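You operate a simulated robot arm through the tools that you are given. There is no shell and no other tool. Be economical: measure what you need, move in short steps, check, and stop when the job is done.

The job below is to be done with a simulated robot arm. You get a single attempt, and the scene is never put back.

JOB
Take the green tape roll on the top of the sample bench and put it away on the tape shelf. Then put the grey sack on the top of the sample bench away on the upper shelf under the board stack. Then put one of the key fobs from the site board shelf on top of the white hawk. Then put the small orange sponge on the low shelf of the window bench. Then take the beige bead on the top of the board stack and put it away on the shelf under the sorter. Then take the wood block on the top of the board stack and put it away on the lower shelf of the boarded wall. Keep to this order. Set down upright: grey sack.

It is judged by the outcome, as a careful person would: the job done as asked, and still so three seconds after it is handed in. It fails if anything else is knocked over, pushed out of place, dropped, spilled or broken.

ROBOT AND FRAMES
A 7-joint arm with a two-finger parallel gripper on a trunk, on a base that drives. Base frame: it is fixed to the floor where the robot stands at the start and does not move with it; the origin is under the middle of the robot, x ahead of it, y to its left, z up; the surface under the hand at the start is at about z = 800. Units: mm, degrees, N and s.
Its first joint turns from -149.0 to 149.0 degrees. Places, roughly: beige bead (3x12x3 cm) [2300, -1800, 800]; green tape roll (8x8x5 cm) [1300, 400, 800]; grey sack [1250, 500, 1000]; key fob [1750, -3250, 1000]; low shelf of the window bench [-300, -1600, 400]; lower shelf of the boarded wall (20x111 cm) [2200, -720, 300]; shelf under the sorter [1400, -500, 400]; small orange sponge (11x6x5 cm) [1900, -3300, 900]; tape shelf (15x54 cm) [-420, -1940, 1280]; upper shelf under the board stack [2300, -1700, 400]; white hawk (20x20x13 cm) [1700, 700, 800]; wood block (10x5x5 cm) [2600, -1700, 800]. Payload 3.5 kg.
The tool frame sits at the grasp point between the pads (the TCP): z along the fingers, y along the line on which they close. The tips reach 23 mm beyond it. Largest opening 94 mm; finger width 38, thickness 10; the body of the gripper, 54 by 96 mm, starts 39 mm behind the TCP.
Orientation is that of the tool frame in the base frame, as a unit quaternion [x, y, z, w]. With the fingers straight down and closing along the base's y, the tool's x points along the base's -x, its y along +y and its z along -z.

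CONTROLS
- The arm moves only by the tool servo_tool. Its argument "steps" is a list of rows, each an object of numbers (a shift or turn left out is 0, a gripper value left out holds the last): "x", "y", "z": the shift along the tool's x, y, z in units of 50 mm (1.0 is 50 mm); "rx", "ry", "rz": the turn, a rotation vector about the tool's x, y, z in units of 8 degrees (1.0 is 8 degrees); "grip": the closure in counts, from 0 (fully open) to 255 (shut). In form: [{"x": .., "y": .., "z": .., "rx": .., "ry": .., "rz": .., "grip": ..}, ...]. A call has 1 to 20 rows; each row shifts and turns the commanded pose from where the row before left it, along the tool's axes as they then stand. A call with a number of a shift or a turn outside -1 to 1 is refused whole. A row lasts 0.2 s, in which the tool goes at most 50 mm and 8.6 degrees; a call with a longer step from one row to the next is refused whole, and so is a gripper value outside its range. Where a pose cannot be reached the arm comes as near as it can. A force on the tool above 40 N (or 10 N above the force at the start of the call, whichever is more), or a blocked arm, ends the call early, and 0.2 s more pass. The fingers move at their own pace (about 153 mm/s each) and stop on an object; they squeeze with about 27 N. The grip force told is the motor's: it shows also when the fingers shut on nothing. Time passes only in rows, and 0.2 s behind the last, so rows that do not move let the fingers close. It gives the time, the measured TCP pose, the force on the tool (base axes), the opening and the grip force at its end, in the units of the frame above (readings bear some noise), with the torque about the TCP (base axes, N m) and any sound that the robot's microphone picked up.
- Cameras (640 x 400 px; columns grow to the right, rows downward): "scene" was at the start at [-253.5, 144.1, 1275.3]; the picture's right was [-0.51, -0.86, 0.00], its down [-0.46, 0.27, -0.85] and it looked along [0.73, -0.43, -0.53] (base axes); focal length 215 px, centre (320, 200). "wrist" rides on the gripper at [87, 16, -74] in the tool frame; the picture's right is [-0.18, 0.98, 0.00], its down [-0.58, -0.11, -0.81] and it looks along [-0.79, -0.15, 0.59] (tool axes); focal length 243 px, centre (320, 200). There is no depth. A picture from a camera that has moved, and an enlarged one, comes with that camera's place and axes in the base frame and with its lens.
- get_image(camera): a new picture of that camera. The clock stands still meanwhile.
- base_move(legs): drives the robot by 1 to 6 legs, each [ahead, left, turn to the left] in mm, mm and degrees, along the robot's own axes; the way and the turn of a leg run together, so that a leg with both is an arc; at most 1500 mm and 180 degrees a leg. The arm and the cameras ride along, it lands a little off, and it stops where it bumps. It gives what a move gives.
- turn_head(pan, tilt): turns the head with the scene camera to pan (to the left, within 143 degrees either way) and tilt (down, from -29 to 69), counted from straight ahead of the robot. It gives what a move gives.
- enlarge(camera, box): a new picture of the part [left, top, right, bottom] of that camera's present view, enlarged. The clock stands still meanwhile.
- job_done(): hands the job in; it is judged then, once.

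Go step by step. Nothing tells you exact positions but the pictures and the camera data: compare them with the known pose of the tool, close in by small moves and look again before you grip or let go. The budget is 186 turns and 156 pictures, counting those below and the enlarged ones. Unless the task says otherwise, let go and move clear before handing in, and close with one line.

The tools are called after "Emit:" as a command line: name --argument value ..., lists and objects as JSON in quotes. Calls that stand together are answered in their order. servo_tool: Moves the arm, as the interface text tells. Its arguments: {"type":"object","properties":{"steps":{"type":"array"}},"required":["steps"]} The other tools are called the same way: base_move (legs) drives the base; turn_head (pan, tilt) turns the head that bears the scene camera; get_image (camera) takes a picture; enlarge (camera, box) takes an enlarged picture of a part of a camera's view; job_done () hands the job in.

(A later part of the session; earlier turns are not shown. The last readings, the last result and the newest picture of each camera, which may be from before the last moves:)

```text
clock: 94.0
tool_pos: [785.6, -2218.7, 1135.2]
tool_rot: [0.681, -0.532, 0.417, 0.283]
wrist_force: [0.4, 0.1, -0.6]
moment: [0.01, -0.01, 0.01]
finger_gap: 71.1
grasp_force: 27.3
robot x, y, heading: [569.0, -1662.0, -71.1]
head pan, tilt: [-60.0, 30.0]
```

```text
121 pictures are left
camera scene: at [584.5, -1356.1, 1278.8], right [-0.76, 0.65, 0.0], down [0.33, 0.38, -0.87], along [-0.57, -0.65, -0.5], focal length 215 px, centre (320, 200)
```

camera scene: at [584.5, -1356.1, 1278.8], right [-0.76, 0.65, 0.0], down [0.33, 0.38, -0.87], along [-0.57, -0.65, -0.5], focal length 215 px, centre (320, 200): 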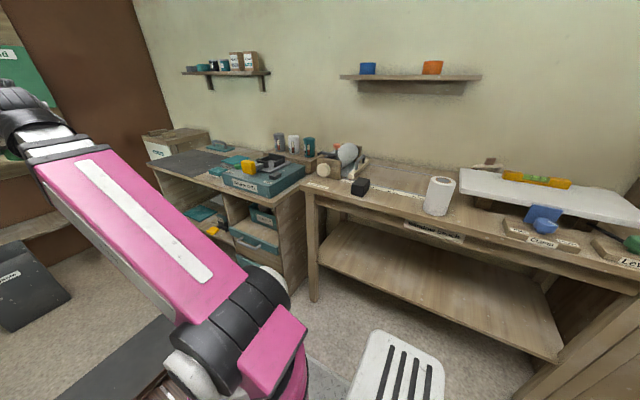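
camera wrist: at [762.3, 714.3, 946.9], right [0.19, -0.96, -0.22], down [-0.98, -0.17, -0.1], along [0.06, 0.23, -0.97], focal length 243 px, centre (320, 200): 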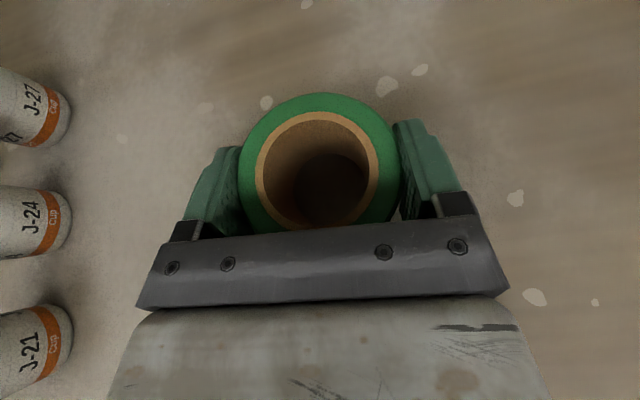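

I see the shelf well; target between the rolls is (-402, -1963). Turn the rest of the way and raise the arm.

Emit:
base_move --legs '[[0, 0, -90]]'

Emit:
servo_tool --steps '[{"x": 0.09, "z": -0.05}, {"x": 0.26, "z": -0.15}, {"x": 0.43, "z": -0.25}, {"x": 0.43, "z": -0.25}, {"x": 0.43, "z": -0.25}, {"x": 0.43, "z": -0.25}, {"x": 0.43, "z": -0.25}, {"x": 0.43, "z": -0.25}, {"x": 0.43, "z": -0.25}, {"x": 0.26, "z": -0.15}, {"x": 0.09, "z": -0.05}, {}]'

Emit:
turn_head --pan 0 --tilt 20

Emit:
get_image --camera "scene"

Emit:
get_image --camera "wrist"

```text
clock: 98.1
tool_pos: [22.9, -1892.7, 1135.5]
tool_rot: [-0.119, 0.856, -0.103, -0.493]
wrist_force: [0.3, -0.2, -0.5]
moment: [0.02, 0.01, 0.01]
finger_gap: 71.4
grasp_force: 26.5
robot x, y, heading: [576.9, -1660.8, -158.9]
head pan, tilt: [-60.0, 30.0]
```

```text
clock: 100.7
tool_pos: [24.0, -1895.6, 1350.1]
tool_rot: [-0.114, 0.857, -0.104, -0.492]
wrist_force: [-0.8, 0.8, -0.9]
moment: [0.0, -0.03, -0.01]
finger_gap: 71.1
grasp_force: 27.1
out of reach, approached as far as the arm can: row 6, 8, 10
robot x, y, heading: [573.6, -1665.2, -159.1]
head pan, tilt: [-60.0, 30.0]
```

```text
clock: 102.0
tool_pos: [26.3, -1894.1, 1348.4]
tool_rot: [-0.114, 0.857, -0.104, -0.492]
wrist_force: [0.0, -0.2, -1.5]
moment: [0.0, 0.0, 0.0]
finger_gap: 71.2
grasp_force: 27.0
robot x, y, heading: [571.4, -1661.9, -159.0]
head pan, tilt: [0.0, 20.0]
```

```text
120 pictures are left
camera scene: at [861.9, -1754.5, 1294.9], right [-0.36, 0.93, 0.0], down [0.32, 0.12, -0.94], along [-0.88, -0.34, -0.34], focal length 215 px, centre (320, 200)
```

scene: 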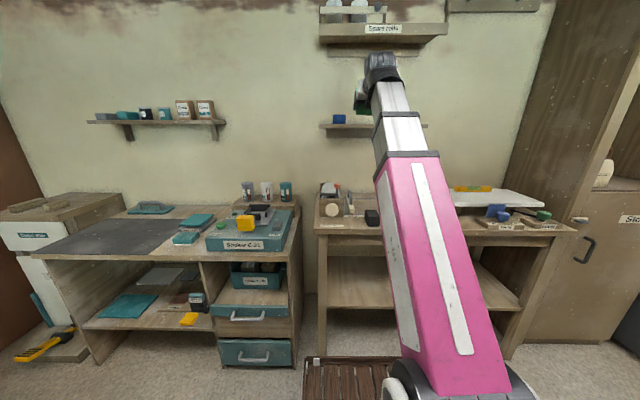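

```text
119 pictures are left
camera wrist: at [39.5, -1865.4, 1458.8], right [-0.2, 0.95, -0.22], down [0.98, 0.18, -0.1], along [-0.05, -0.24, -0.97], focal length 243 px, centre (320, 200)
```

wrist: 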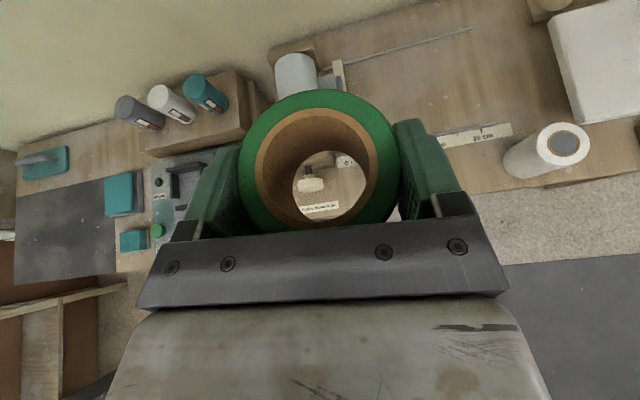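

Tool at z 1348. I drive in 200 mm and 89 mm right, leaving the roll short of the shelf, and check.

Emit:
base_move --legs '[[200, -89, 0]]'

Emit:
get_image --camera "scene"

Emit:
get_image --camera "wrist"

```text
clock: 103.7
tool_pos: [-191.9, -1881.8, 1348.5]
tool_rot: [-0.114, 0.857, -0.104, -0.492]
wrist_force: [-0.7, 0.1, -0.6]
moment: [0.0, 0.01, -0.03]
finger_gap: 71.1
grasp_force: 27.3
robot x, y, heading: [353.4, -1648.2, -159.0]
head pan, tilt: [0.0, 20.0]
```

```text
118 pictures are left
camera scene: at [644.2, -1741.0, 1294.9], right [-0.36, 0.93, 0.0], down [0.32, 0.12, -0.94], along [-0.88, -0.34, -0.34], focal length 215 px, centre (320, 200)
```

scene: 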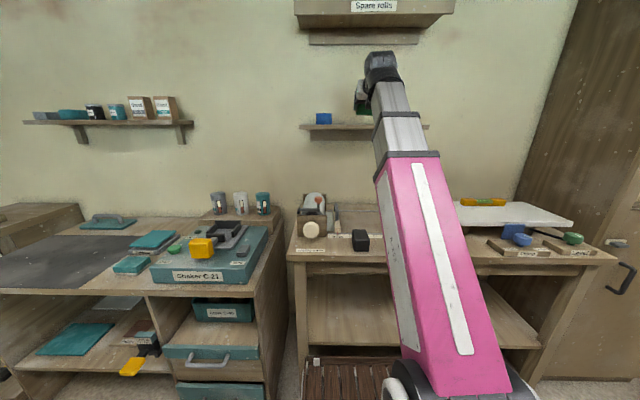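

```text
117 pictures are left
camera wrist: at [-178.0, -1852.8, 1458.8], right [-0.2, 0.95, -0.22], down [0.98, 0.18, -0.1], along [-0.05, -0.24, -0.97], focal length 243 px, centre (320, 200)
```

wrist: 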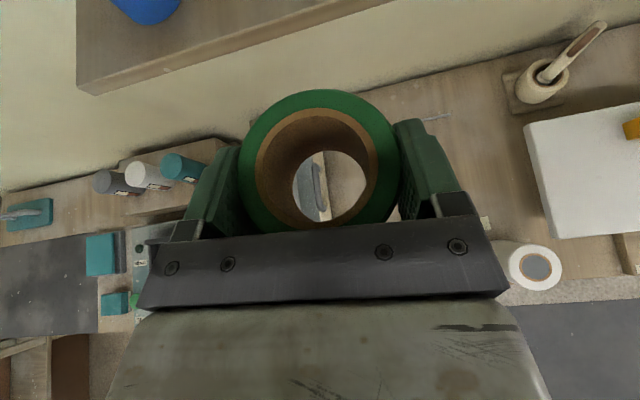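

The shelf edge matches my estimate. I advance half way at this height and look.

Emit:
servo_tool --steps '[{"x": 0.1, "y": -0.05, "z": 0.18}, {"x": 0.2, "y": -0.05, "z": 0.36}, {"x": 0.25, "y": -0.05, "z": 0.45}, {"x": 0.25, "z": 0.45}, {"x": 0.18, "z": 0.32}, {"x": 0.1, "z": 0.18}, {}]'

Emit:
get_image --camera "wrist"

Emit:
enlarge --camera "scene" --box '[280, 40, 460, 150]'

```text
clock: 105.3
tool_pos: [-297.0, -1922.1, 1348.1]
tool_rot: [-0.114, 0.856, -0.104, -0.493]
wrist_force: [0.0, -0.3, -1.2]
moment: [0.02, -0.03, 0.0]
finger_gap: 70.9
grasp_force: 26.7
robot x, y, heading: [355.8, -1649.5, -159.2]
head pan, tilt: [0.0, 20.0]
```

```text
116 pictures are left
camera wrist: at [-282.4, -1892.7, 1458.2], right [-0.2, 0.95, -0.22], down [0.98, 0.18, -0.1], along [-0.05, -0.24, -0.97], focal length 243 px, centre (320, 200)
```

wrist: 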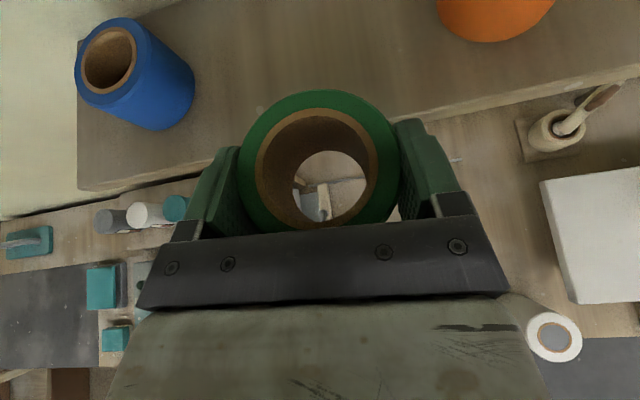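

```text
3.56 times, centred on (370, 95) of scene
camera zoom: at [644.2, -1741.0, 1294.9], right [-0.36, 0.93, 0.0], down [0.32, 0.12, -0.94], along [-0.88, -0.34, -0.34], focal length 765 px, centre (142, 573)
```

zoom: 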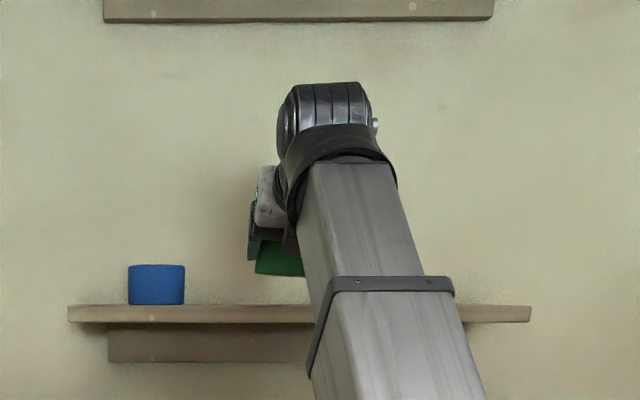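

Blue roll at (-358, -2093), orange at about (-451, -1833); the middle is right. Advance the remaining 113 mm and check before lowering.

Emit:
servo_tool --steps '[{"x": 0.1, "y": -0.05, "z": 0.18}, {"x": 0.2, "y": -0.05, "z": 0.36}, {"x": 0.25, "y": -0.05, "z": 0.45}, {"x": 0.25, "z": 0.45}, {"x": 0.2, "z": 0.34}, {"x": 0.1, "z": 0.18}, {}]'

Emit:
get_image --camera "wrist"

Emit:
enlarge --camera "scene" --box '[280, 40, 460, 150]'

```text
clock: 106.9
tool_pos: [-401.9, -1963.3, 1347.5]
tool_rot: [-0.114, 0.857, -0.104, -0.492]
wrist_force: [0.1, -0.6, -1.0]
moment: [0.0, 0.0, 0.0]
finger_gap: 71.1
grasp_force: 27.1
robot x, y, heading: [352.9, -1650.0, -158.7]
head pan, tilt: [0.0, 20.0]
```

```text
114 pictures are left
camera wrist: at [-387.3, -1934.0, 1456.8], right [-0.2, 0.95, -0.22], down [0.98, 0.18, -0.1], along [-0.05, -0.24, -0.97], focal length 243 px, centre (320, 200)
```

wrist: 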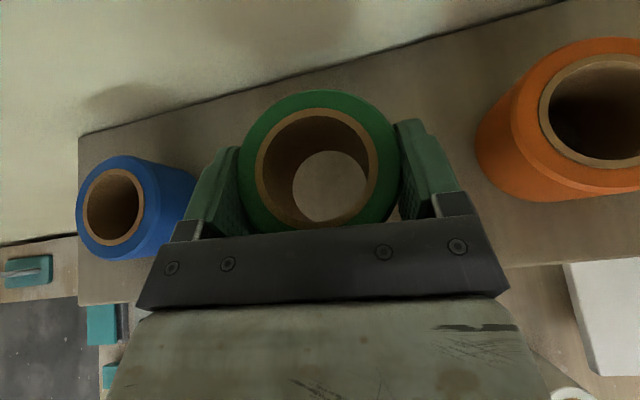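

```text
3.56 times, centred on (370, 95) of scene
camera zoom: at [644.2, -1741.0, 1294.9], right [-0.36, 0.93, 0.0], down [0.32, 0.12, -0.94], along [-0.88, -0.34, -0.34], focal length 765 px, centre (142, 573)
```

zoom: 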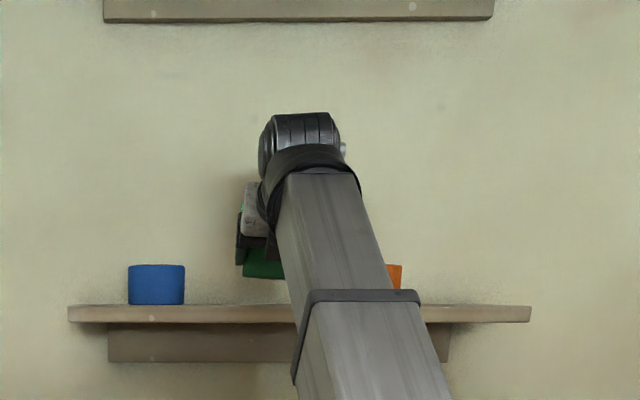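

Well placed between the two. I lower 22 mm, then creep down until contact.

Emit:
servo_tool --steps '[{"x": -0.1, "z": 0.06}, {"x": -0.14, "z": 0.08}, {"x": -0.1, "z": 0.06}, {"x": -0.04, "z": 0.02}, {}, {}]'

Emit:
enlarge --camera "scene" --box '[320, 80, 400, 130]'

```text
clock: 108.3
tool_pos: [-401.3, -1964.9, 1325.3]
tool_rot: [-0.114, 0.857, -0.104, -0.492]
wrist_force: [0.4, 0.6, -0.1]
moment: [-0.02, -0.03, -0.03]
finger_gap: 71.1
grasp_force: 27.6
robot x, y, heading: [351.9, -1654.5, -158.7]
head pan, tilt: [0.0, 20.0]
```

```text
8.00 times, centred on (360, 105) of scene
camera zoom: at [644.2, -1741.0, 1294.9], right [-0.36, 0.93, 0.0], down [0.32, 0.12, -0.94], along [-0.88, -0.34, -0.34], focal length 1722 px, centre (0, 960)
```

zoom: 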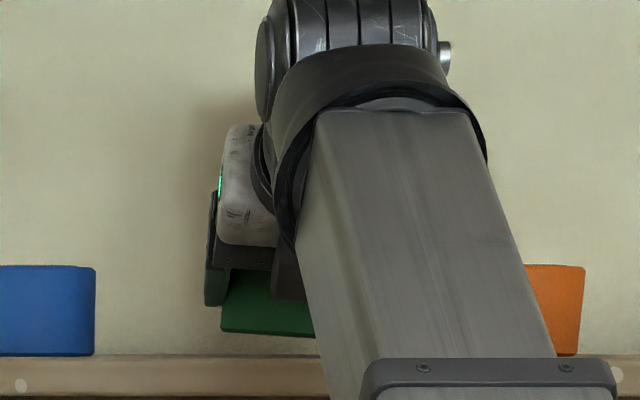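

About 12 mm left. Lower slowly with small steps.

Emit:
servo_tool --steps '[{"x": -0.07, "z": 0.04}, {"x": -0.07, "z": 0.04}, {"x": -0.035, "z": 0.02}, {}, {}]'

Emit:
enlarge --camera "scene" --box '[320, 80, 400, 130]'

```text
clock: 109.5
tool_pos: [-400.2, -1965.7, 1318.3]
tool_rot: [-0.114, 0.856, -0.104, -0.493]
wrist_force: [0.9, -1.1, 17.2]
moment: [0.51, 0.21, -0.04]
finger_gap: 71.0
grasp_force: 27.0
robot x, y, heading: [358.2, -1649.2, -158.9]
head pan, tilt: [0.0, 20.0]
```

```text
8.00 times, centred on (360, 105) of scene
camera zoom: at [644.7, -1740.9, 1294.8], right [-0.36, 0.93, 0.0], down [0.32, 0.12, -0.94], along [-0.88, -0.34, -0.34], focal length 1722 px, centre (0, 960)
```

zoom: 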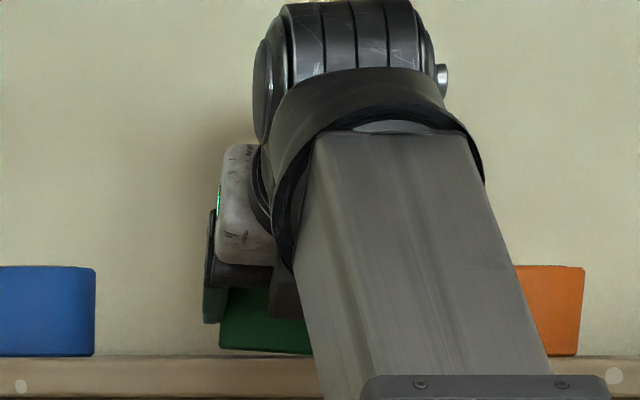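

Contact felt. Release and withdraw along the tool axis.

Emit:
servo_tool --steps '[{"grip": 0}, {}, {}, {"z": -0.1}, {"z": -0.3}, {"z": -0.5}, {"z": -0.6}, {"z": -0.6}, {"z": -0.6}, {"z": -0.4}, {"z": -0.2}, {}]'

Emit:
get_image --camera "wrist"

Emit:
enlarge --camera "scene" --box '[280, 40, 460, 150]'

```text
clock: 112.1
tool_pos: [-264.6, -1915.4, 1396.5]
tool_rot: [-0.114, 0.857, -0.104, -0.492]
wrist_force: [0.2, 0.3, 0.0]
moment: [-0.01, 0.02, 0.01]
finger_gap: 93.9
grasp_force: 0.0
robot x, y, heading: [355.8, -1646.8, -158.7]
head pan, tilt: [0.0, 20.0]
```

```text
110 pictures are left
camera wrist: at [-250.5, -1886.6, 1506.6], right [-0.2, 0.95, -0.22], down [0.98, 0.18, -0.1], along [-0.05, -0.24, -0.97], focal length 243 px, centre (320, 200)
```

wrist: 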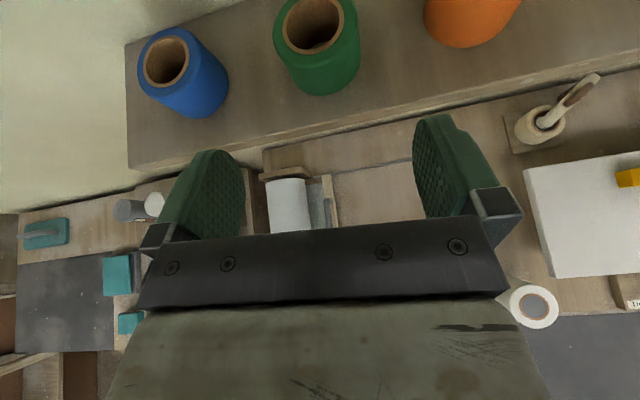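

```text
3.56 times, centred on (370, 95) of scene
camera zoom: at [644.2, -1741.0, 1294.9], right [-0.36, 0.93, 0.0], down [0.32, 0.12, -0.94], along [-0.88, -0.34, -0.34], focal length 765 px, centre (142, 573)
```

zoom: 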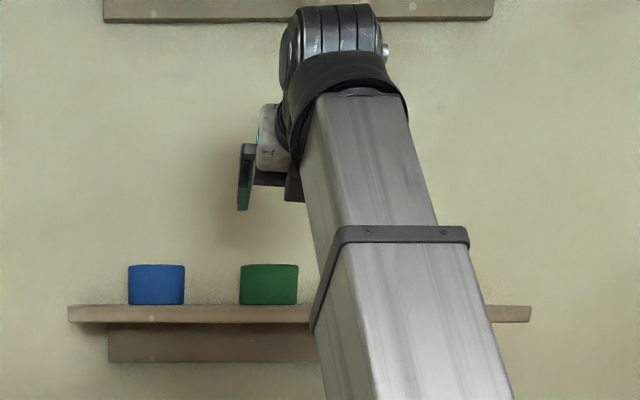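

Job 1 done: the green roll stands between the other two. Next the sack: back out, fold the arm to tool-down with the camera to the side, and turn round.

Emit:
base_move --legs '[[-210, 0, 0]]'

Emit:
servo_tool --steps '[{"rz": 0.2}, {"rz": 0.5}, {"rz": 0.7}, {"rz": 0.7}, {"rz": 0.7}, {"rz": 0.7}, {"rz": 0.7}, {"rz": 0.7}, {"rz": 0.7}, {"rz": 0.7}, {"rz": 0.7}, {"rz": 0.7}, {"rz": 0.7}, {"rz": 0.7}, {"rz": 0.7}, {"rz": 0.7}, {"rz": 0.5}, {"rz": 0.2}, {}]'

```text
clock: 113.7
tool_pos: [-67.7, -1840.9, 1397.4]
tool_rot: [-0.115, 0.857, -0.105, -0.492]
wrist_force: [-0.6, -0.5, -0.8]
moment: [0.01, -0.01, -0.01]
finger_gap: 94.2
grasp_force: 0.1
robot x, y, heading: [553.9, -1574.4, -158.9]
head pan, tilt: [0.0, 20.0]
```

```text
clock: 117.7
tool_pos: [-68.3, -1841.1, 1398.0]
tool_rot: [0.521, 0.689, -0.422, -0.275]
wrist_force: [-1.1, -0.7, 0.8]
moment: [-0.01, 0.01, 0.03]
finger_gap: 94.0
grasp_force: 0.1
robot x, y, heading: [551.0, -1575.5, -158.7]
head pan, tilt: [0.0, 20.0]
```

Emit:
servo_tool --steps '[{"y": 0.2, "z": 0.1}, {"y": 0.4, "z": 0.2}, {"y": 0.5, "z": 0.28}, {"y": 0.5, "z": 0.28}, {"y": 0.5, "z": 0.28}, {"y": 0.5, "z": 0.28}, {"y": 0.5, "z": 0.28}, {"y": 0.5, "z": 0.28}, {"y": 0.4, "z": 0.2}, {"y": 0.2, "z": 0.1}, {}]'

Emit:
servo_tool --steps '[{"rx": -0.2}, {"rx": -0.4}, {"rx": -0.6}, {"rx": -0.6}, {"rx": -0.6}, {"rx": -0.6}, {"rx": -0.6}, {"rx": -0.6}, {"rx": -0.6}, {"rx": -0.6}, {"rx": -0.6}, {"rx": -0.6}, {"rx": -0.5}, {"rx": -0.3}, {"rx": -0.1}, {}]'

Emit:
base_move --legs '[[0, 0, 90], [0, 0, 88]]'

```text
clock: 120.1
tool_pos: [-59.2, -1851.7, 1158.6]
tool_rot: [0.522, 0.688, -0.421, -0.276]
wrist_force: [0.1, 1.1, -0.1]
moment: [-0.03, -0.01, -0.01]
finger_gap: 93.6
grasp_force: 0.1
robot x, y, heading: [553.7, -1575.4, -158.6]
head pan, tilt: [0.0, 20.0]
```

```text
clock: 123.5
tool_pos: [-59.9, -1854.1, 1158.6]
tool_rot: [0.59, 0.806, -0.047, 0.004]
wrist_force: [-0.1, -0.7, -0.3]
moment: [0.0, 0.02, 0.0]
finger_gap: 94.2
grasp_force: 0.1
out of reach, approached as far as the arm can: row 14
robot x, y, heading: [551.3, -1573.3, -159.0]
head pan, tilt: [0.0, 20.0]
```

```text
clock: 131.5
tool_pos: [1168.8, -1310.1, 1157.6]
tool_rot: [0.797, -0.602, -0.003, -0.047]
wrist_force: [0.5, -0.1, 0.1]
moment: [-0.01, 0.0, 0.01]
finger_gap: 94.0
grasp_force: 0.1
robot x, y, heading: [548.8, -1572.0, 19.5]
head pan, tilt: [0.0, 20.0]
```

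Now strafe back up the aisle to the sack and look at it.

Emit:
base_move --legs '[[0, 1000, 0], [0, 882, 0]]'

Emit:
turn_head --pan 0 --tilt 20

Emit:
enlarge --camera "scene" --box '[220, 100, 420, 225]'

Emit:
get_image --camera "wrist"

```text
clock: 140.8
tool_pos: [529.3, 426.7, 1157.1]
tool_rot: [0.803, -0.594, -0.004, -0.046]
wrist_force: [-0.4, -0.1, -0.3]
moment: [-0.04, -0.02, -0.02]
finger_gap: 94.0
grasp_force: 0.0
robot x, y, heading: [-85.6, 153.1, 20.6]
head pan, tilt: [0.0, 20.0]
```

```text
clock: 141.4
tool_pos: [530.9, 427.1, 1157.6]
tool_rot: [0.803, -0.595, -0.003, -0.047]
wrist_force: [-0.3, -0.4, -0.1]
moment: [0.0, -0.04, 0.01]
finger_gap: 94.1
grasp_force: 0.2
robot x, y, heading: [-84.6, 153.8, 20.7]
head pan, tilt: [0.0, 20.0]
```

```text
3.20 times, centred on (320, 162) of scene
camera zoom: at [-372.1, 248.0, 1294.9], right [0.35, -0.94, 0.0], down [-0.32, -0.12, -0.94], along [0.88, 0.33, -0.34], focal length 689 px, centre (320, 320)
```

zoom: 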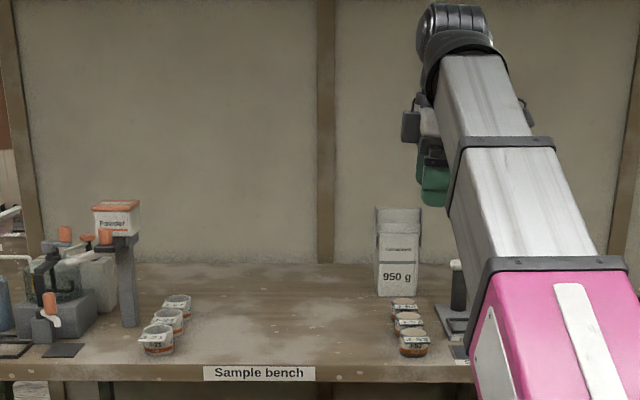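

```text
107 pictures are left
camera wrist: at [536.5, 334.5, 1224.2], right [-0.99, -0.11, -0.06], down [-0.11, 0.52, 0.85], along [-0.06, 0.85, -0.53], focal length 243 px, centre (320, 200)
```

wrist: 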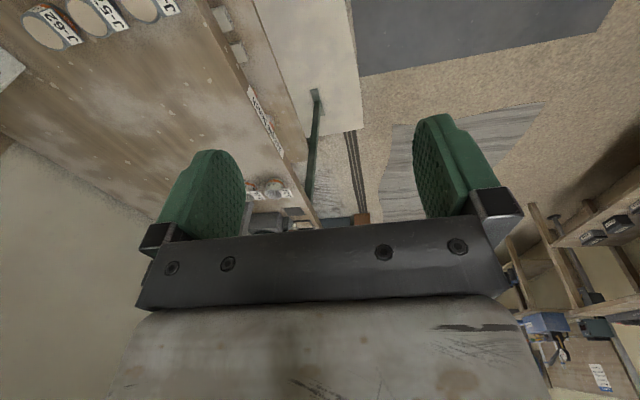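

I level the tool, lower to about 1060, and drive 420 mm closer (with heading trimmed).

Emit:
servo_tool --steps '[{"rx": -0.26, "ry": 0.2, "z": 0.2}, {"rx": -0.26, "ry": 0.23, "z": 0.4}, {"z": 0.5}, {"z": 0.5}, {"z": 0.3}, {"z": 0.1}, {}]'

Emit:
base_move --legs '[[0, 0, -1.5], [420, 0, 0]]'

Emit:
get_image --camera "wrist"

Emit:
turn_head --pan 0 --tilt 35

Emit:
get_image --camera "scene"

```text
clock: 143.0
tool_pos: [539.9, 434.5, 1039.2]
tool_rot: [0.803, -0.596, 0.0, 0.0]
wrist_force: [-0.1, 1.4, 0.9]
moment: [-0.02, 0.02, -0.01]
finger_gap: 94.2
grasp_force: 0.0
out of reach, approached as far as the arm can: row 1, 2
robot x, y, heading: [-83.7, 154.2, 20.6]
head pan, tilt: [0.0, 20.0]
```

```text
clock: 145.9
tool_pos: [946.6, 556.9, 1037.4]
tool_rot: [0.797, -0.604, -0.002, 0.0]
wrist_force: [0.7, -0.2, 0.3]
moment: [-0.02, -0.01, 0.01]
finger_gap: 94.2
grasp_force: 0.1
robot x, y, heading: [316.9, 287.8, 19.3]
head pan, tilt: [0.0, 20.0]
```

```text
106 pictures are left
camera wrist: at [954.6, 470.0, 1111.3], right [-1.0, -0.09, 0.0], down [-0.05, 0.59, 0.81], along [-0.07, 0.8, -0.59], focal length 243 px, centre (320, 200)
```

wrist: 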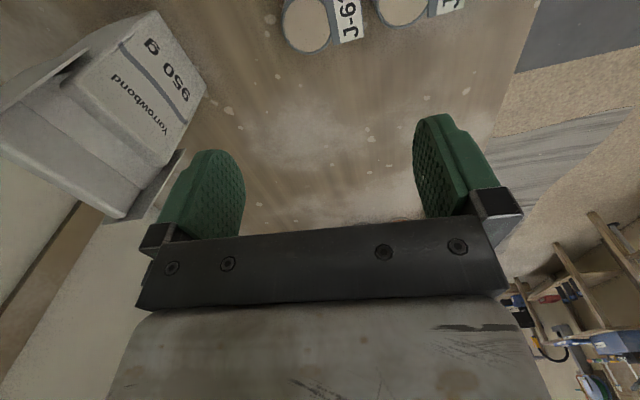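

```text
clock: 146.7
tool_pos: [946.9, 557.6, 1038.2]
tool_rot: [0.797, -0.605, -0.001, 0.0]
wrist_force: [0.3, 0.1, -0.1]
moment: [-0.01, 0.02, 0.0]
finger_gap: 94.0
grasp_force: 0.0
robot x, y, heading: [315.5, 292.6, 19.4]
head pan, tilt: [0.0, 35.0]
```

```text
105 pictures are left
camera scene: at [25.5, 391.6, 1271.1], right [0.33, -0.94, 0.0], down [-0.54, -0.19, -0.82], along [0.77, 0.27, -0.57], focal length 215 px, centre (320, 200)
```

scene: 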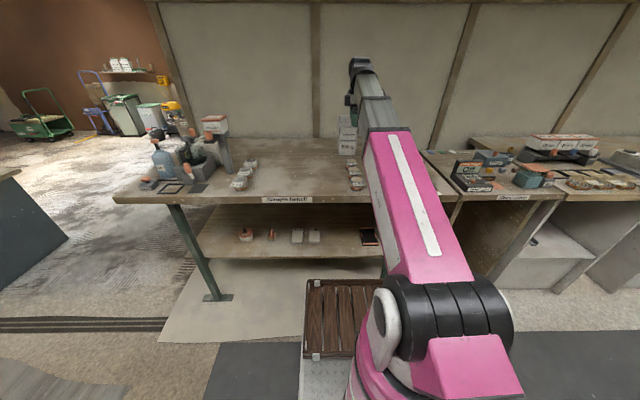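

Emit:
enlarge --camera "wrist" --box '[0, 0, 250, 230]'

Emit:
enlarge --camera "scene" --box '[320, 90, 400, 160]'

```text
1.74 times, centred on (125, 115) of wrist
camera zoom: at [954.6, 470.0, 1111.3], right [-1.0, -0.09, 0.0], down [-0.05, 0.59, 0.81], along [-0.07, 0.8, -0.59], focal length 422 px, centre (659, 348)
```

zoom: 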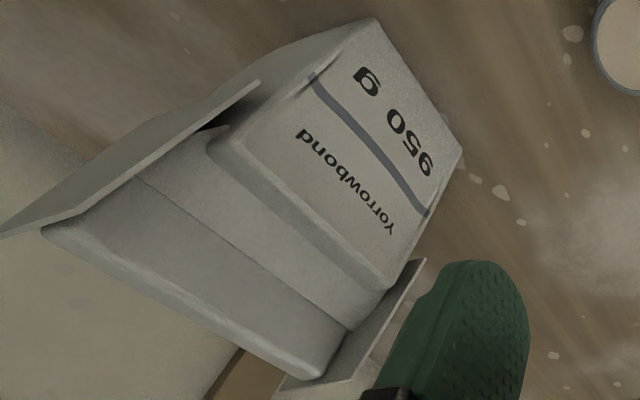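

```text
5.71 times, centred on (360, 125) of scene
camera zoom: at [25.5, 391.6, 1271.1], right [0.33, -0.94, 0.0], down [-0.54, -0.19, -0.82], along [0.77, 0.27, -0.57], focal length 1230 px, centre (91, 629)
```

zoom: 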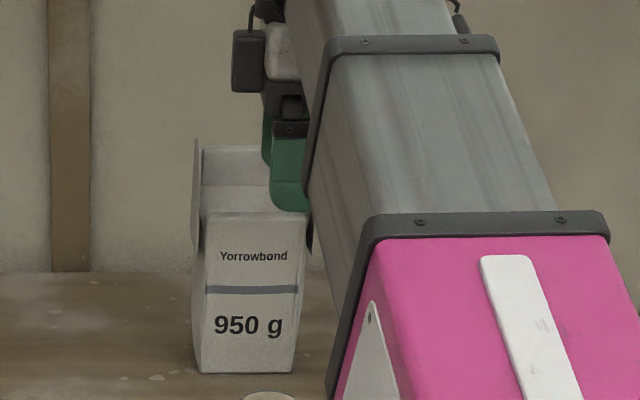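

The sack is about 90 mm wide, 65 mm thick, body to z≈950 with a tapered top to 1000, centre about n-depth behind the front face. A sideways horizontal grip across its thickness, from its left, is the best hold. I test tilting the tool to point right.

Emit:
servo_tool --steps '[{"ry": 0.2}, {"ry": 0.4}, {"ry": 0.6}, {"ry": 0.6}, {"ry": 0.6}, {"ry": 0.6}, {"ry": 0.6}, {"ry": 0.6}, {"ry": 0.6}, {"ry": 0.6}, {"ry": 0.6}, {"ry": 0.6}, {"ry": 0.6}, {"ry": 0.6}, {"ry": 0.6}, {"ry": 0.6}, {"ry": 0.6}, {"ry": 0.4}, {"ry": 0.2}, {}]'

Emit:
get_image --camera "scene"

Emit:
get_image --camera "wrist"

```text
clock: 150.9
tool_pos: [945.9, 559.2, 1037.3]
tool_rot: [0.604, -0.457, 0.521, 0.395]
wrist_force: [-0.3, 0.7, -0.3]
moment: [0.02, 0.02, -0.01]
finger_gap: 93.9
grasp_force: 0.1
robot x, y, heading: [322.5, 292.0, 19.4]
head pan, tilt: [0.0, 35.0]
```

```text
102 pictures are left
camera scene: at [25.5, 391.6, 1271.0], right [0.33, -0.94, 0.0], down [-0.54, -0.19, -0.82], along [0.77, 0.27, -0.57], focal length 215 px, centre (320, 200)
```

scene: 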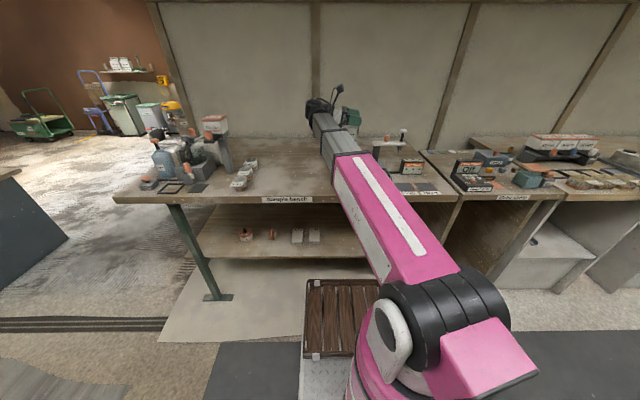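

```text
101 pictures are left
camera wrist: at [914.5, 612.7, 1133.3], right [-0.95, -0.24, -0.18], down [-0.13, 0.88, -0.46], along [0.27, -0.41, -0.87], focal length 243 px, centre (320, 200)
```

wrist: 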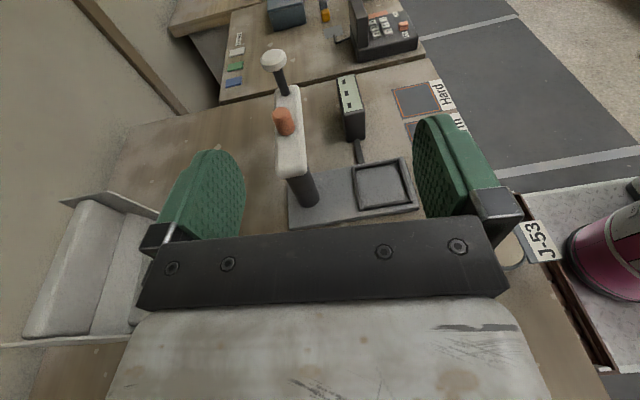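

That works without limits. I trim the yaw 3° and move the hand left, away from the sack line, then look again.

Emit:
servo_tool --steps '[{"rx": 0.2, "z": -0.2}, {"rx": 0.21, "z": -0.4}, {"z": -0.6}, {"z": -0.6}, {"z": -0.6}, {"z": -0.6}, {"z": -0.4}, {"z": -0.2}, {}]'

Emit:
get_image --camera "wrist"

Emit:
enlarge --camera "scene" --box '[240, 70, 440, 195]'

```text
clock: 152.9
tool_pos: [914.9, 694.9, 1059.5]
tool_rot: [0.617, -0.437, 0.538, 0.373]
wrist_force: [-0.7, 0.2, -0.7]
moment: [-0.04, 0.03, -0.01]
finger_gap: 93.9
grasp_force: 0.2
out of reach, approached as far as the arm can: row 6, 7, 8
robot x, y, heading: [314.4, 293.4, 19.1]
head pan, tilt: [0.0, 35.0]
```

```text
100 pictures are left
camera wrist: at [878.9, 746.4, 1154.6], right [-0.93, -0.31, -0.19], down [-0.2, 0.87, -0.46], along [0.31, -0.39, -0.87], focal length 243 px, centre (320, 200)
```

wrist: 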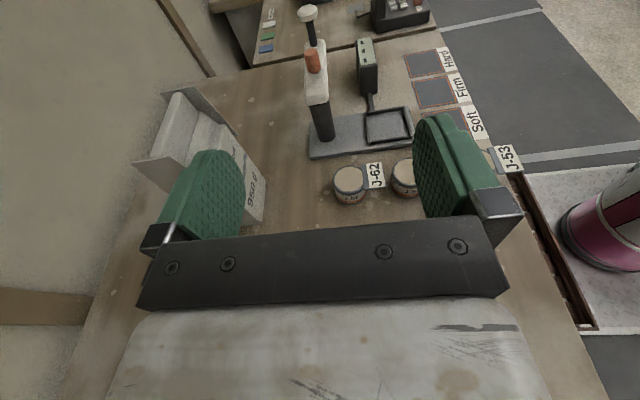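

```text
3.20 times, centred on (340, 132) of scene
camera zoom: at [25.5, 391.6, 1271.0], right [0.33, -0.94, 0.0], down [-0.54, -0.19, -0.82], along [0.77, 0.27, -0.57], focal length 689 px, centre (256, 416)
```

zoom: 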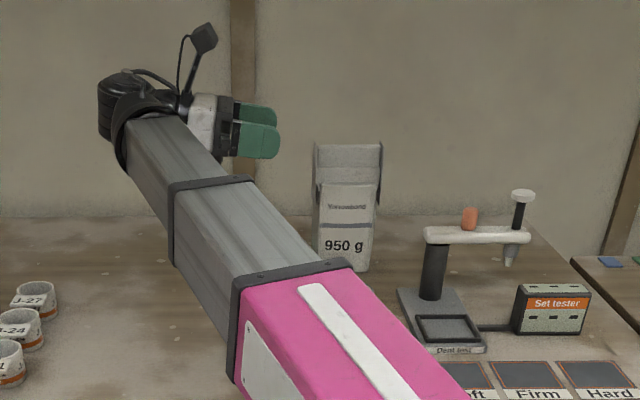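

Emit:
enlarge --camera "wrist" --box '[100, 60, 290, 240]'

```text
2.22 times, centred on (195, 150) of wrist
camera zoom: at [878.9, 746.4, 1154.6], right [-0.93, -0.31, -0.19], down [-0.2, 0.87, -0.46], along [0.31, -0.39, -0.87], focal length 539 px, centre (598, 311)
```

zoom: 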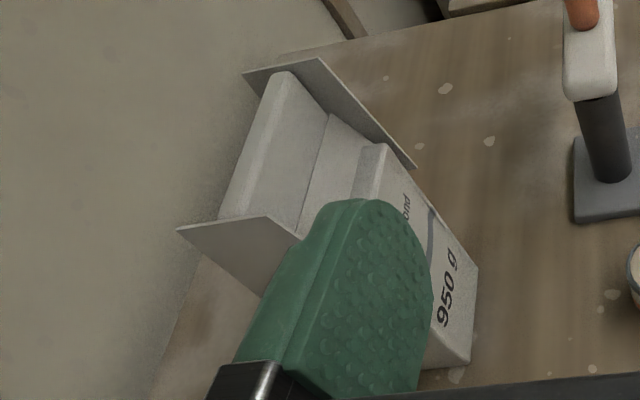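

The sack's centre is about (1133, 618) and its left side faces me. I shift the base left 250 and 40 ahead so the wrist can get beside it, then take the hand to a point 150 mm left of the sack at z≈878.

Emit:
base_move --legs '[[0, 250, 0], [40, 0, 0]]'

Emit:
get_image --camera "wrist"

```text
clock: 154.7
tool_pos: [844.6, 881.8, 1065.2]
tool_rot: [0.609, -0.45, 0.533, 0.377]
wrist_force: [-0.6, 0.8, -0.5]
moment: [0.0, -0.03, 0.04]
finger_gap: 94.0
grasp_force: 0.1
robot x, y, heading: [244.8, 509.2, 18.5]
head pan, tilt: [0.0, 35.0]
stopped in leg 1: the robot was blocked; the commanded pose is now the measured one
```

```text
97 pictures are left
camera wrist: at [808.6, 933.9, 1160.4], right [-0.94, -0.28, -0.2], down [-0.16, 0.88, -0.45], along [0.3, -0.39, -0.87], focal length 243 px, centre (320, 200)
```

wrist: 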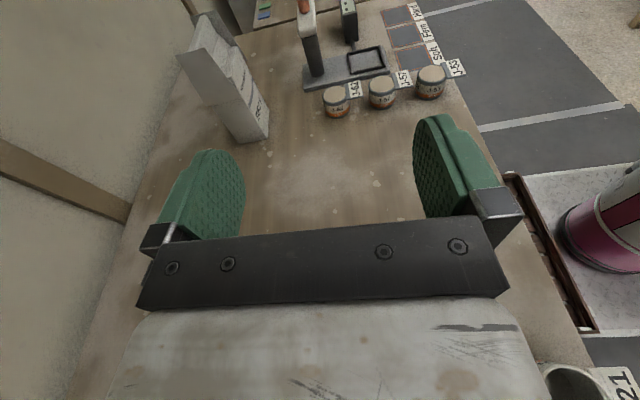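

The base was blocked near the end of the move; I look for what it touched.

Emit:
turn_head --pan 15 --tilt 50

Emit:
get_image --camera "scene"

Emit:
turn_head --pan 90 --tilt 55

Emit:
get_image --camera "scene"

```text
clock: 155.5
tool_pos: [844.8, 881.6, 1064.2]
tool_rot: [0.61, -0.448, 0.534, 0.376]
wrist_force: [-1.4, 0.1, -0.4]
moment: [0.01, -0.03, 0.04]
finger_gap: 93.9
grasp_force: 0.1
robot x, y, heading: [244.3, 509.5, 18.2]
head pan, tilt: [15.0, 50.0]
```

```text
96 pictures are left
camera scene: at [-65.2, 625.0, 1249.4], right [0.55, -0.83, 0.0], down [-0.64, -0.42, -0.64], along [0.54, 0.36, -0.76], focal length 215 px, centre (320, 200)
```

scene: 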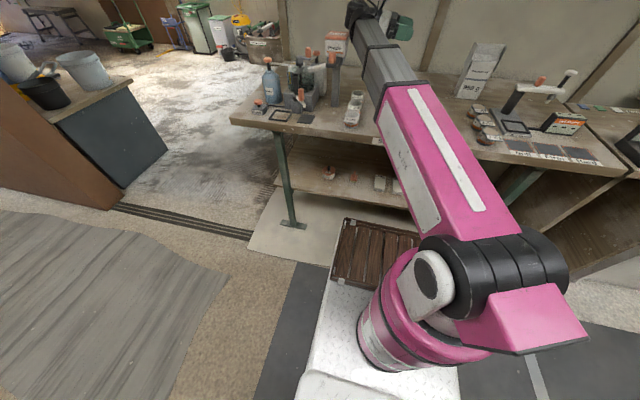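

```text
clock: 156.9
tool_pos: [844.5, 880.6, 1064.3]
tool_rot: [0.61, -0.448, 0.535, 0.376]
wrist_force: [0.1, -0.5, 0.2]
moment: [0.01, 0.04, 0.03]
finger_gap: 94.1
grasp_force: 0.0
robot x, y, heading: [246.4, 512.1, 18.3]
head pan, tilt: [90.0, 55.0]
```

```text
95 pictures are left
camera scene: at [-152.2, 650.6, 1242.9], right [0.95, 0.32, 0.0], down [0.26, -0.78, -0.58], along [-0.18, 0.55, -0.82], focal length 215 px, centre (320, 200)
```

scene: 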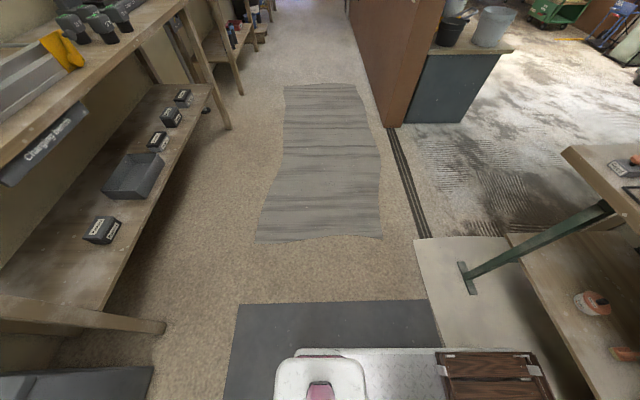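

The back of the wrist has probably touched the "Powder" box on its post (its top is at about 1045). I move right, away from it, and inspect it.

Emit:
base_move --legs '[[0, -90, 0]]'

Emit:
turn_head --pan 15 --tilt 30

Emit:
enlarge --camera "scene" --box '[180, 50, 420, 200]'

```text
clock: 158.1
tool_pos: [874.2, 799.4, 1064.9]
tool_rot: [0.61, -0.448, 0.534, 0.377]
wrist_force: [0.2, -0.4, -0.6]
moment: [-0.01, 0.0, 0.02]
finger_gap: 93.8
grasp_force: 0.1
robot x, y, heading: [274.4, 425.8, 18.5]
head pan, tilt: [90.0, 55.0]
```

```text
clock: 159.5
tool_pos: [874.6, 797.9, 1062.9]
tool_rot: [0.609, -0.449, 0.533, 0.378]
wrist_force: [-0.3, 0.0, 1.0]
moment: [0.01, -0.02, -0.03]
finger_gap: 94.2
grasp_force: 0.1
robot x, y, heading: [274.6, 422.1, 18.1]
head pan, tilt: [15.0, 30.0]
```

```text
2.67 times, centred on (300, 125) of scene
camera zoom: at [-24.6, 549.7, 1278.8], right [0.55, -0.83, 0.0], down [-0.42, -0.28, -0.87], along [0.72, 0.48, -0.5], focal length 574 px, centre (373, 400)
```

zoom: 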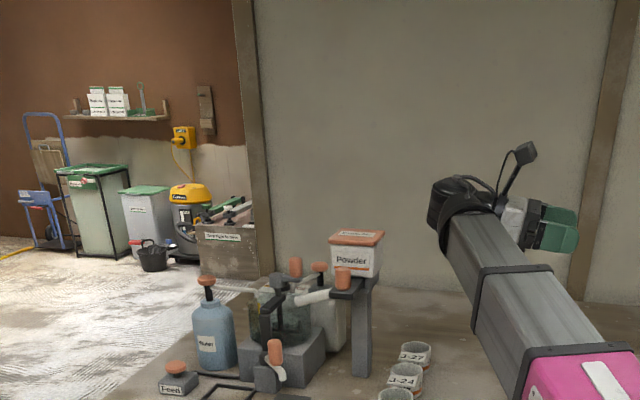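

Emit:
enlarge --camera "scene" --box '[270, 120, 350, 200]'

```text
5.00 times, centred on (310, 160) of scene
camera zoom: at [-24.6, 549.7, 1278.8], right [0.55, -0.83, 0.0], down [-0.42, -0.28, -0.87], along [0.72, 0.48, -0.5], focal length 1076 px, centre (370, 400)
```

zoom: 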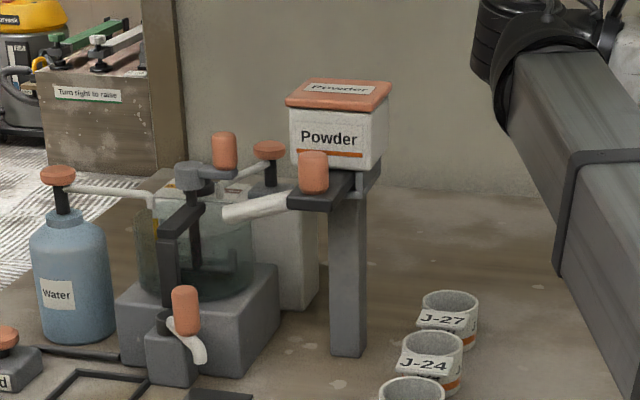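

The Powder hopper looks intact and in place. I move the hand right, then deeper over the bench, then down, left of the sack.

Emit:
servo_tool --steps '[{"z": 0.2}, {"z": 0.4}, {"z": 0.5}, {"z": 0.3}, {"z": 0.2, "y": -0.2}, {"y": -0.4}, {"y": -0.5}, {"y": -0.5}, {"y": -0.5}, {"y": -0.5}, {"y": -0.5}, {"y": -0.4}, {"y": -0.2}, {}]'

Emit:
servo_tool --steps '[{"x": -0.2}, {"x": -0.4}, {"x": -0.5}, {"x": -0.5}, {"x": -0.5}, {"x": -0.5}, {"x": -0.4}, {"x": -0.2}, {}]'

Emit:
get_image --camera "wrist"

Emit:
enlarge --camera "scene" --box '[260, 60, 500, 210]'

```text
clock: 162.5
tool_pos: [1077.1, 781.3, 1056.3]
tool_rot: [0.609, -0.448, 0.535, 0.378]
wrist_force: [0.0, -0.4, -0.1]
moment: [0.01, 0.02, -0.01]
finger_gap: 94.2
grasp_force: 0.0
robot x, y, heading: [271.1, 424.2, 18.5]
head pan, tilt: [15.0, 30.0]
```

```text
clock: 164.5
tool_pos: [1072.2, 804.6, 896.7]
tool_rot: [0.61, -0.448, 0.534, 0.377]
wrist_force: [-0.2, 0.3, -0.1]
moment: [-0.01, -0.03, -0.03]
finger_gap: 94.0
grasp_force: 0.1
robot x, y, heading: [271.6, 427.6, 18.2]
head pan, tilt: [15.0, 30.0]
```

```text
92 pictures are left
camera wrist: at [1035.3, 857.5, 992.3], right [-0.94, -0.28, -0.2], down [-0.17, 0.87, -0.46], along [0.3, -0.4, -0.87], focal length 243 px, centre (320, 200)
```

wrist: 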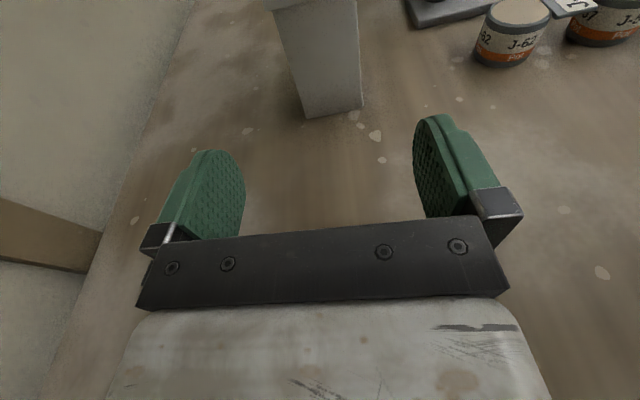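

```text
2.67 times, centred on (380, 135) of scene
camera zoom: at [-24.6, 549.6, 1278.8], right [0.55, -0.83, 0.0], down [-0.42, -0.28, -0.87], along [0.72, 0.48, -0.5], focal length 574 px, centre (160, 373)
```

zoom: 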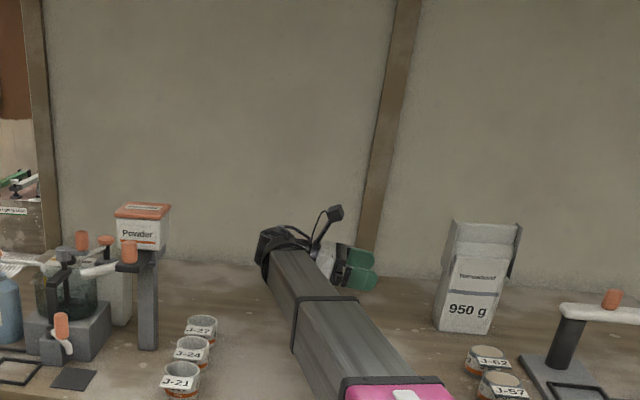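

Aligned exactly with the sack's thickness (n 1241–1309). Advance 120 mm, look, then the rest.

Emit:
servo_tool --steps '[{"z": 0.2}, {"z": 0.4}, {"z": 0.5}, {"z": 0.5}, {"z": 0.5}, {"z": 0.2}, {"z": 0.1}, {}]'

Emit:
get_image --camera "wrist"

```text
clock: 166.3
tool_pos: [1107.1, 692.5, 879.7]
tool_rot: [0.609, -0.448, 0.534, 0.378]
wrist_force: [0.2, 0.2, -0.1]
moment: [0.0, 0.02, 0.0]
finger_gap: 94.0
grasp_force: 0.1
robot x, y, heading: [272.6, 425.7, 18.5]
head pan, tilt: [15.0, 30.0]
```

```text
90 pictures are left
camera wrist: at [1072.2, 744.9, 974.3], right [-0.94, -0.28, -0.2], down [-0.17, 0.87, -0.46], along [0.3, -0.4, -0.87], focal length 243 px, centre (320, 200)
```

wrist: 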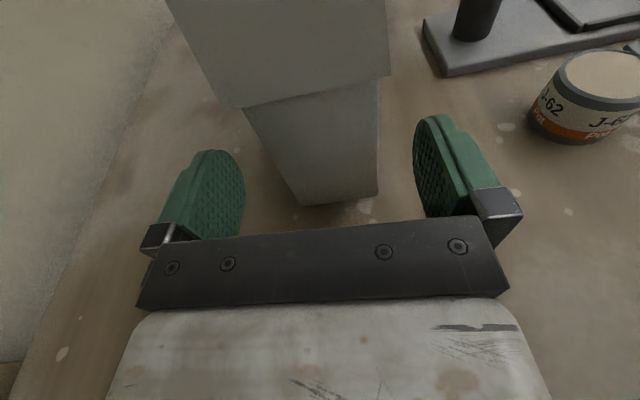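

Flap's lower edge is at about 911, just above my palm; I go 8 mm lower, then in and grip.

Emit:
servo_tool --steps '[{"x": -0.16}, {"z": 0.2}, {"z": 0.3}, {"z": 0.3}, {"z": 0.2}, {"z": 0.1}, {}]'

Emit:
get_image --camera "wrist"

```text
clock: 167.9
tool_pos: [1125.3, 642.1, 863.6]
tool_rot: [0.609, -0.448, 0.534, 0.378]
wrist_force: [0.6, 0.2, -0.1]
moment: [0.0, 0.0, 0.03]
finger_gap: 94.1
grasp_force: 0.1
robot x, y, heading: [273.6, 423.6, 18.5]
head pan, tilt: [15.0, 30.0]
```

```text
89 pictures are left
camera wrist: at [1089.1, 694.2, 958.8], right [-0.94, -0.28, -0.2], down [-0.17, 0.87, -0.46], along [0.3, -0.4, -0.87], focal length 243 px, centre (320, 200)
```

wrist: 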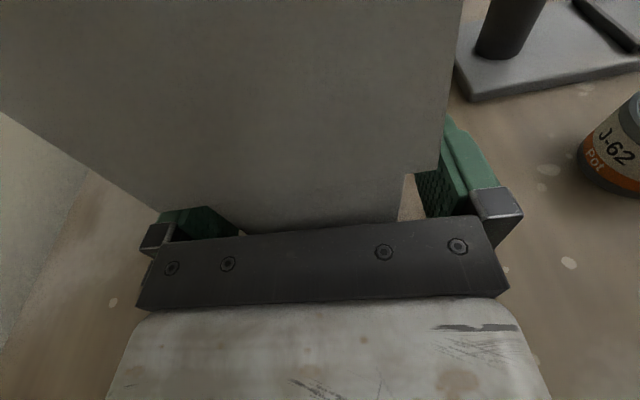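

Fingers straddle the body below the flap. Close and lift a little.

Emit:
servo_tool --steps '[{"grip": 255}, {}, {}, {}]'

Emit:
servo_tool --steps '[{"x": 0.1}, {"x": 0.2}, {"x": 0.2}, {"x": 0.1}, {}]'

Emit:
enlarge --camera "scene" --box '[320, 80, 480, 190]'

```text
clock: 168.9
tool_pos: [1125.1, 641.7, 863.3]
tool_rot: [0.609, -0.449, 0.534, 0.378]
wrist_force: [-0.3, -1.6, 1.0]
moment: [-0.14, 0.41, -0.1]
finger_gap: 66.5
grasp_force: 27.0
robot x, y, heading: [274.4, 425.2, 18.4]
head pan, tilt: [15.0, 30.0]
```

```text
clock: 170.1
tool_pos: [1127.8, 636.5, 894.3]
tool_rot: [0.61, -0.448, 0.534, 0.377]
wrist_force: [-0.4, -0.7, -8.8]
moment: [0.21, 0.05, 0.0]
finger_gap: 65.6
grasp_force: 26.4
robot x, y, heading: [275.0, 421.2, 18.5]
head pan, tilt: [15.0, 30.0]
```

```text
3.64 times, centred on (400, 135) of scene
camera zoom: at [-24.3, 549.7, 1278.9], right [0.55, -0.83, 0.0], down [-0.42, -0.28, -0.87], along [0.72, 0.48, -0.5], focal length 782 px, centre (29, 436)
```

zoom: 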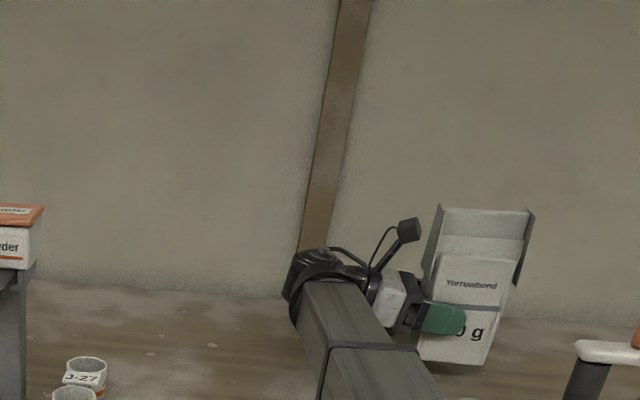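

Held firmly (about 0.9 kg). Lift to ~1010 to clear the pots, then back out.

Emit:
servo_tool --steps '[{"x": 0.1}, {"x": 0.3}, {"x": 0.4}, {"x": 0.4}, {"x": 0.4}, {"x": 0.4}, {"x": 0.2}, {"x": 0.1}, {}]'

Emit:
base_move --legs '[[-400, 0, 0]]'

Emit:
turn_head --pan -65 --tilt 25

Emit:
get_image --camera "scene"

```text
clock: 172.1
tool_pos: [1129.6, 620.9, 1006.4]
tool_rot: [0.61, -0.448, 0.534, 0.377]
wrist_force: [0.1, 0.9, -9.9]
moment: [0.2, 0.01, -0.02]
finger_gap: 65.7
grasp_force: 26.6
robot x, y, heading: [276.0, 423.5, 18.6]
head pan, tilt: [15.0, 30.0]
```

```text
clock: 174.6
tool_pos: [754.1, 493.3, 1006.2]
tool_rot: [0.608, -0.45, 0.532, 0.379]
wrist_force: [0.6, 0.1, -9.0]
moment: [0.16, 0.06, 0.0]
finger_gap: 65.9
grasp_force: 27.2
robot x, y, heading: [-106.9, 301.5, 18.3]
head pan, tilt: [15.0, 30.0]
```

```text
clock: 176.1
tool_pos: [753.1, 494.1, 1006.3]
tool_rot: [0.609, -0.449, 0.533, 0.378]
wrist_force: [0.5, -0.1, -9.3]
moment: [0.21, 0.04, 0.0]
finger_gap: 66.0
grasp_force: 27.1
robot x, y, heading: [-103.4, 301.2, 18.4]
head pan, tilt: [-65.0, 25.0]
```

```text
87 pictures are left
camera scene: at [-413.2, 309.3, 1286.9], right [-0.73, -0.69, 0.0], down [-0.29, 0.31, -0.91], along [0.62, -0.66, -0.42], focal length 215 px, centre (320, 200)
```

scene: 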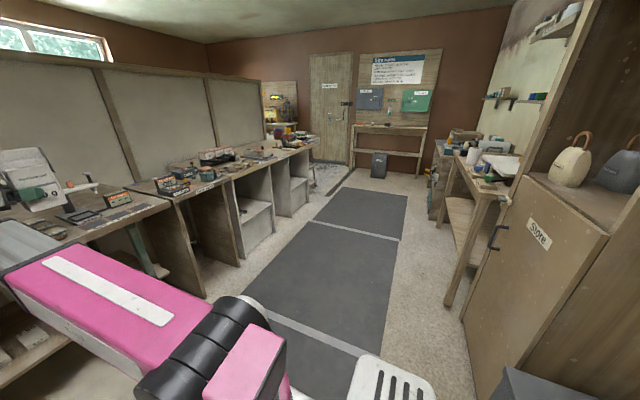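

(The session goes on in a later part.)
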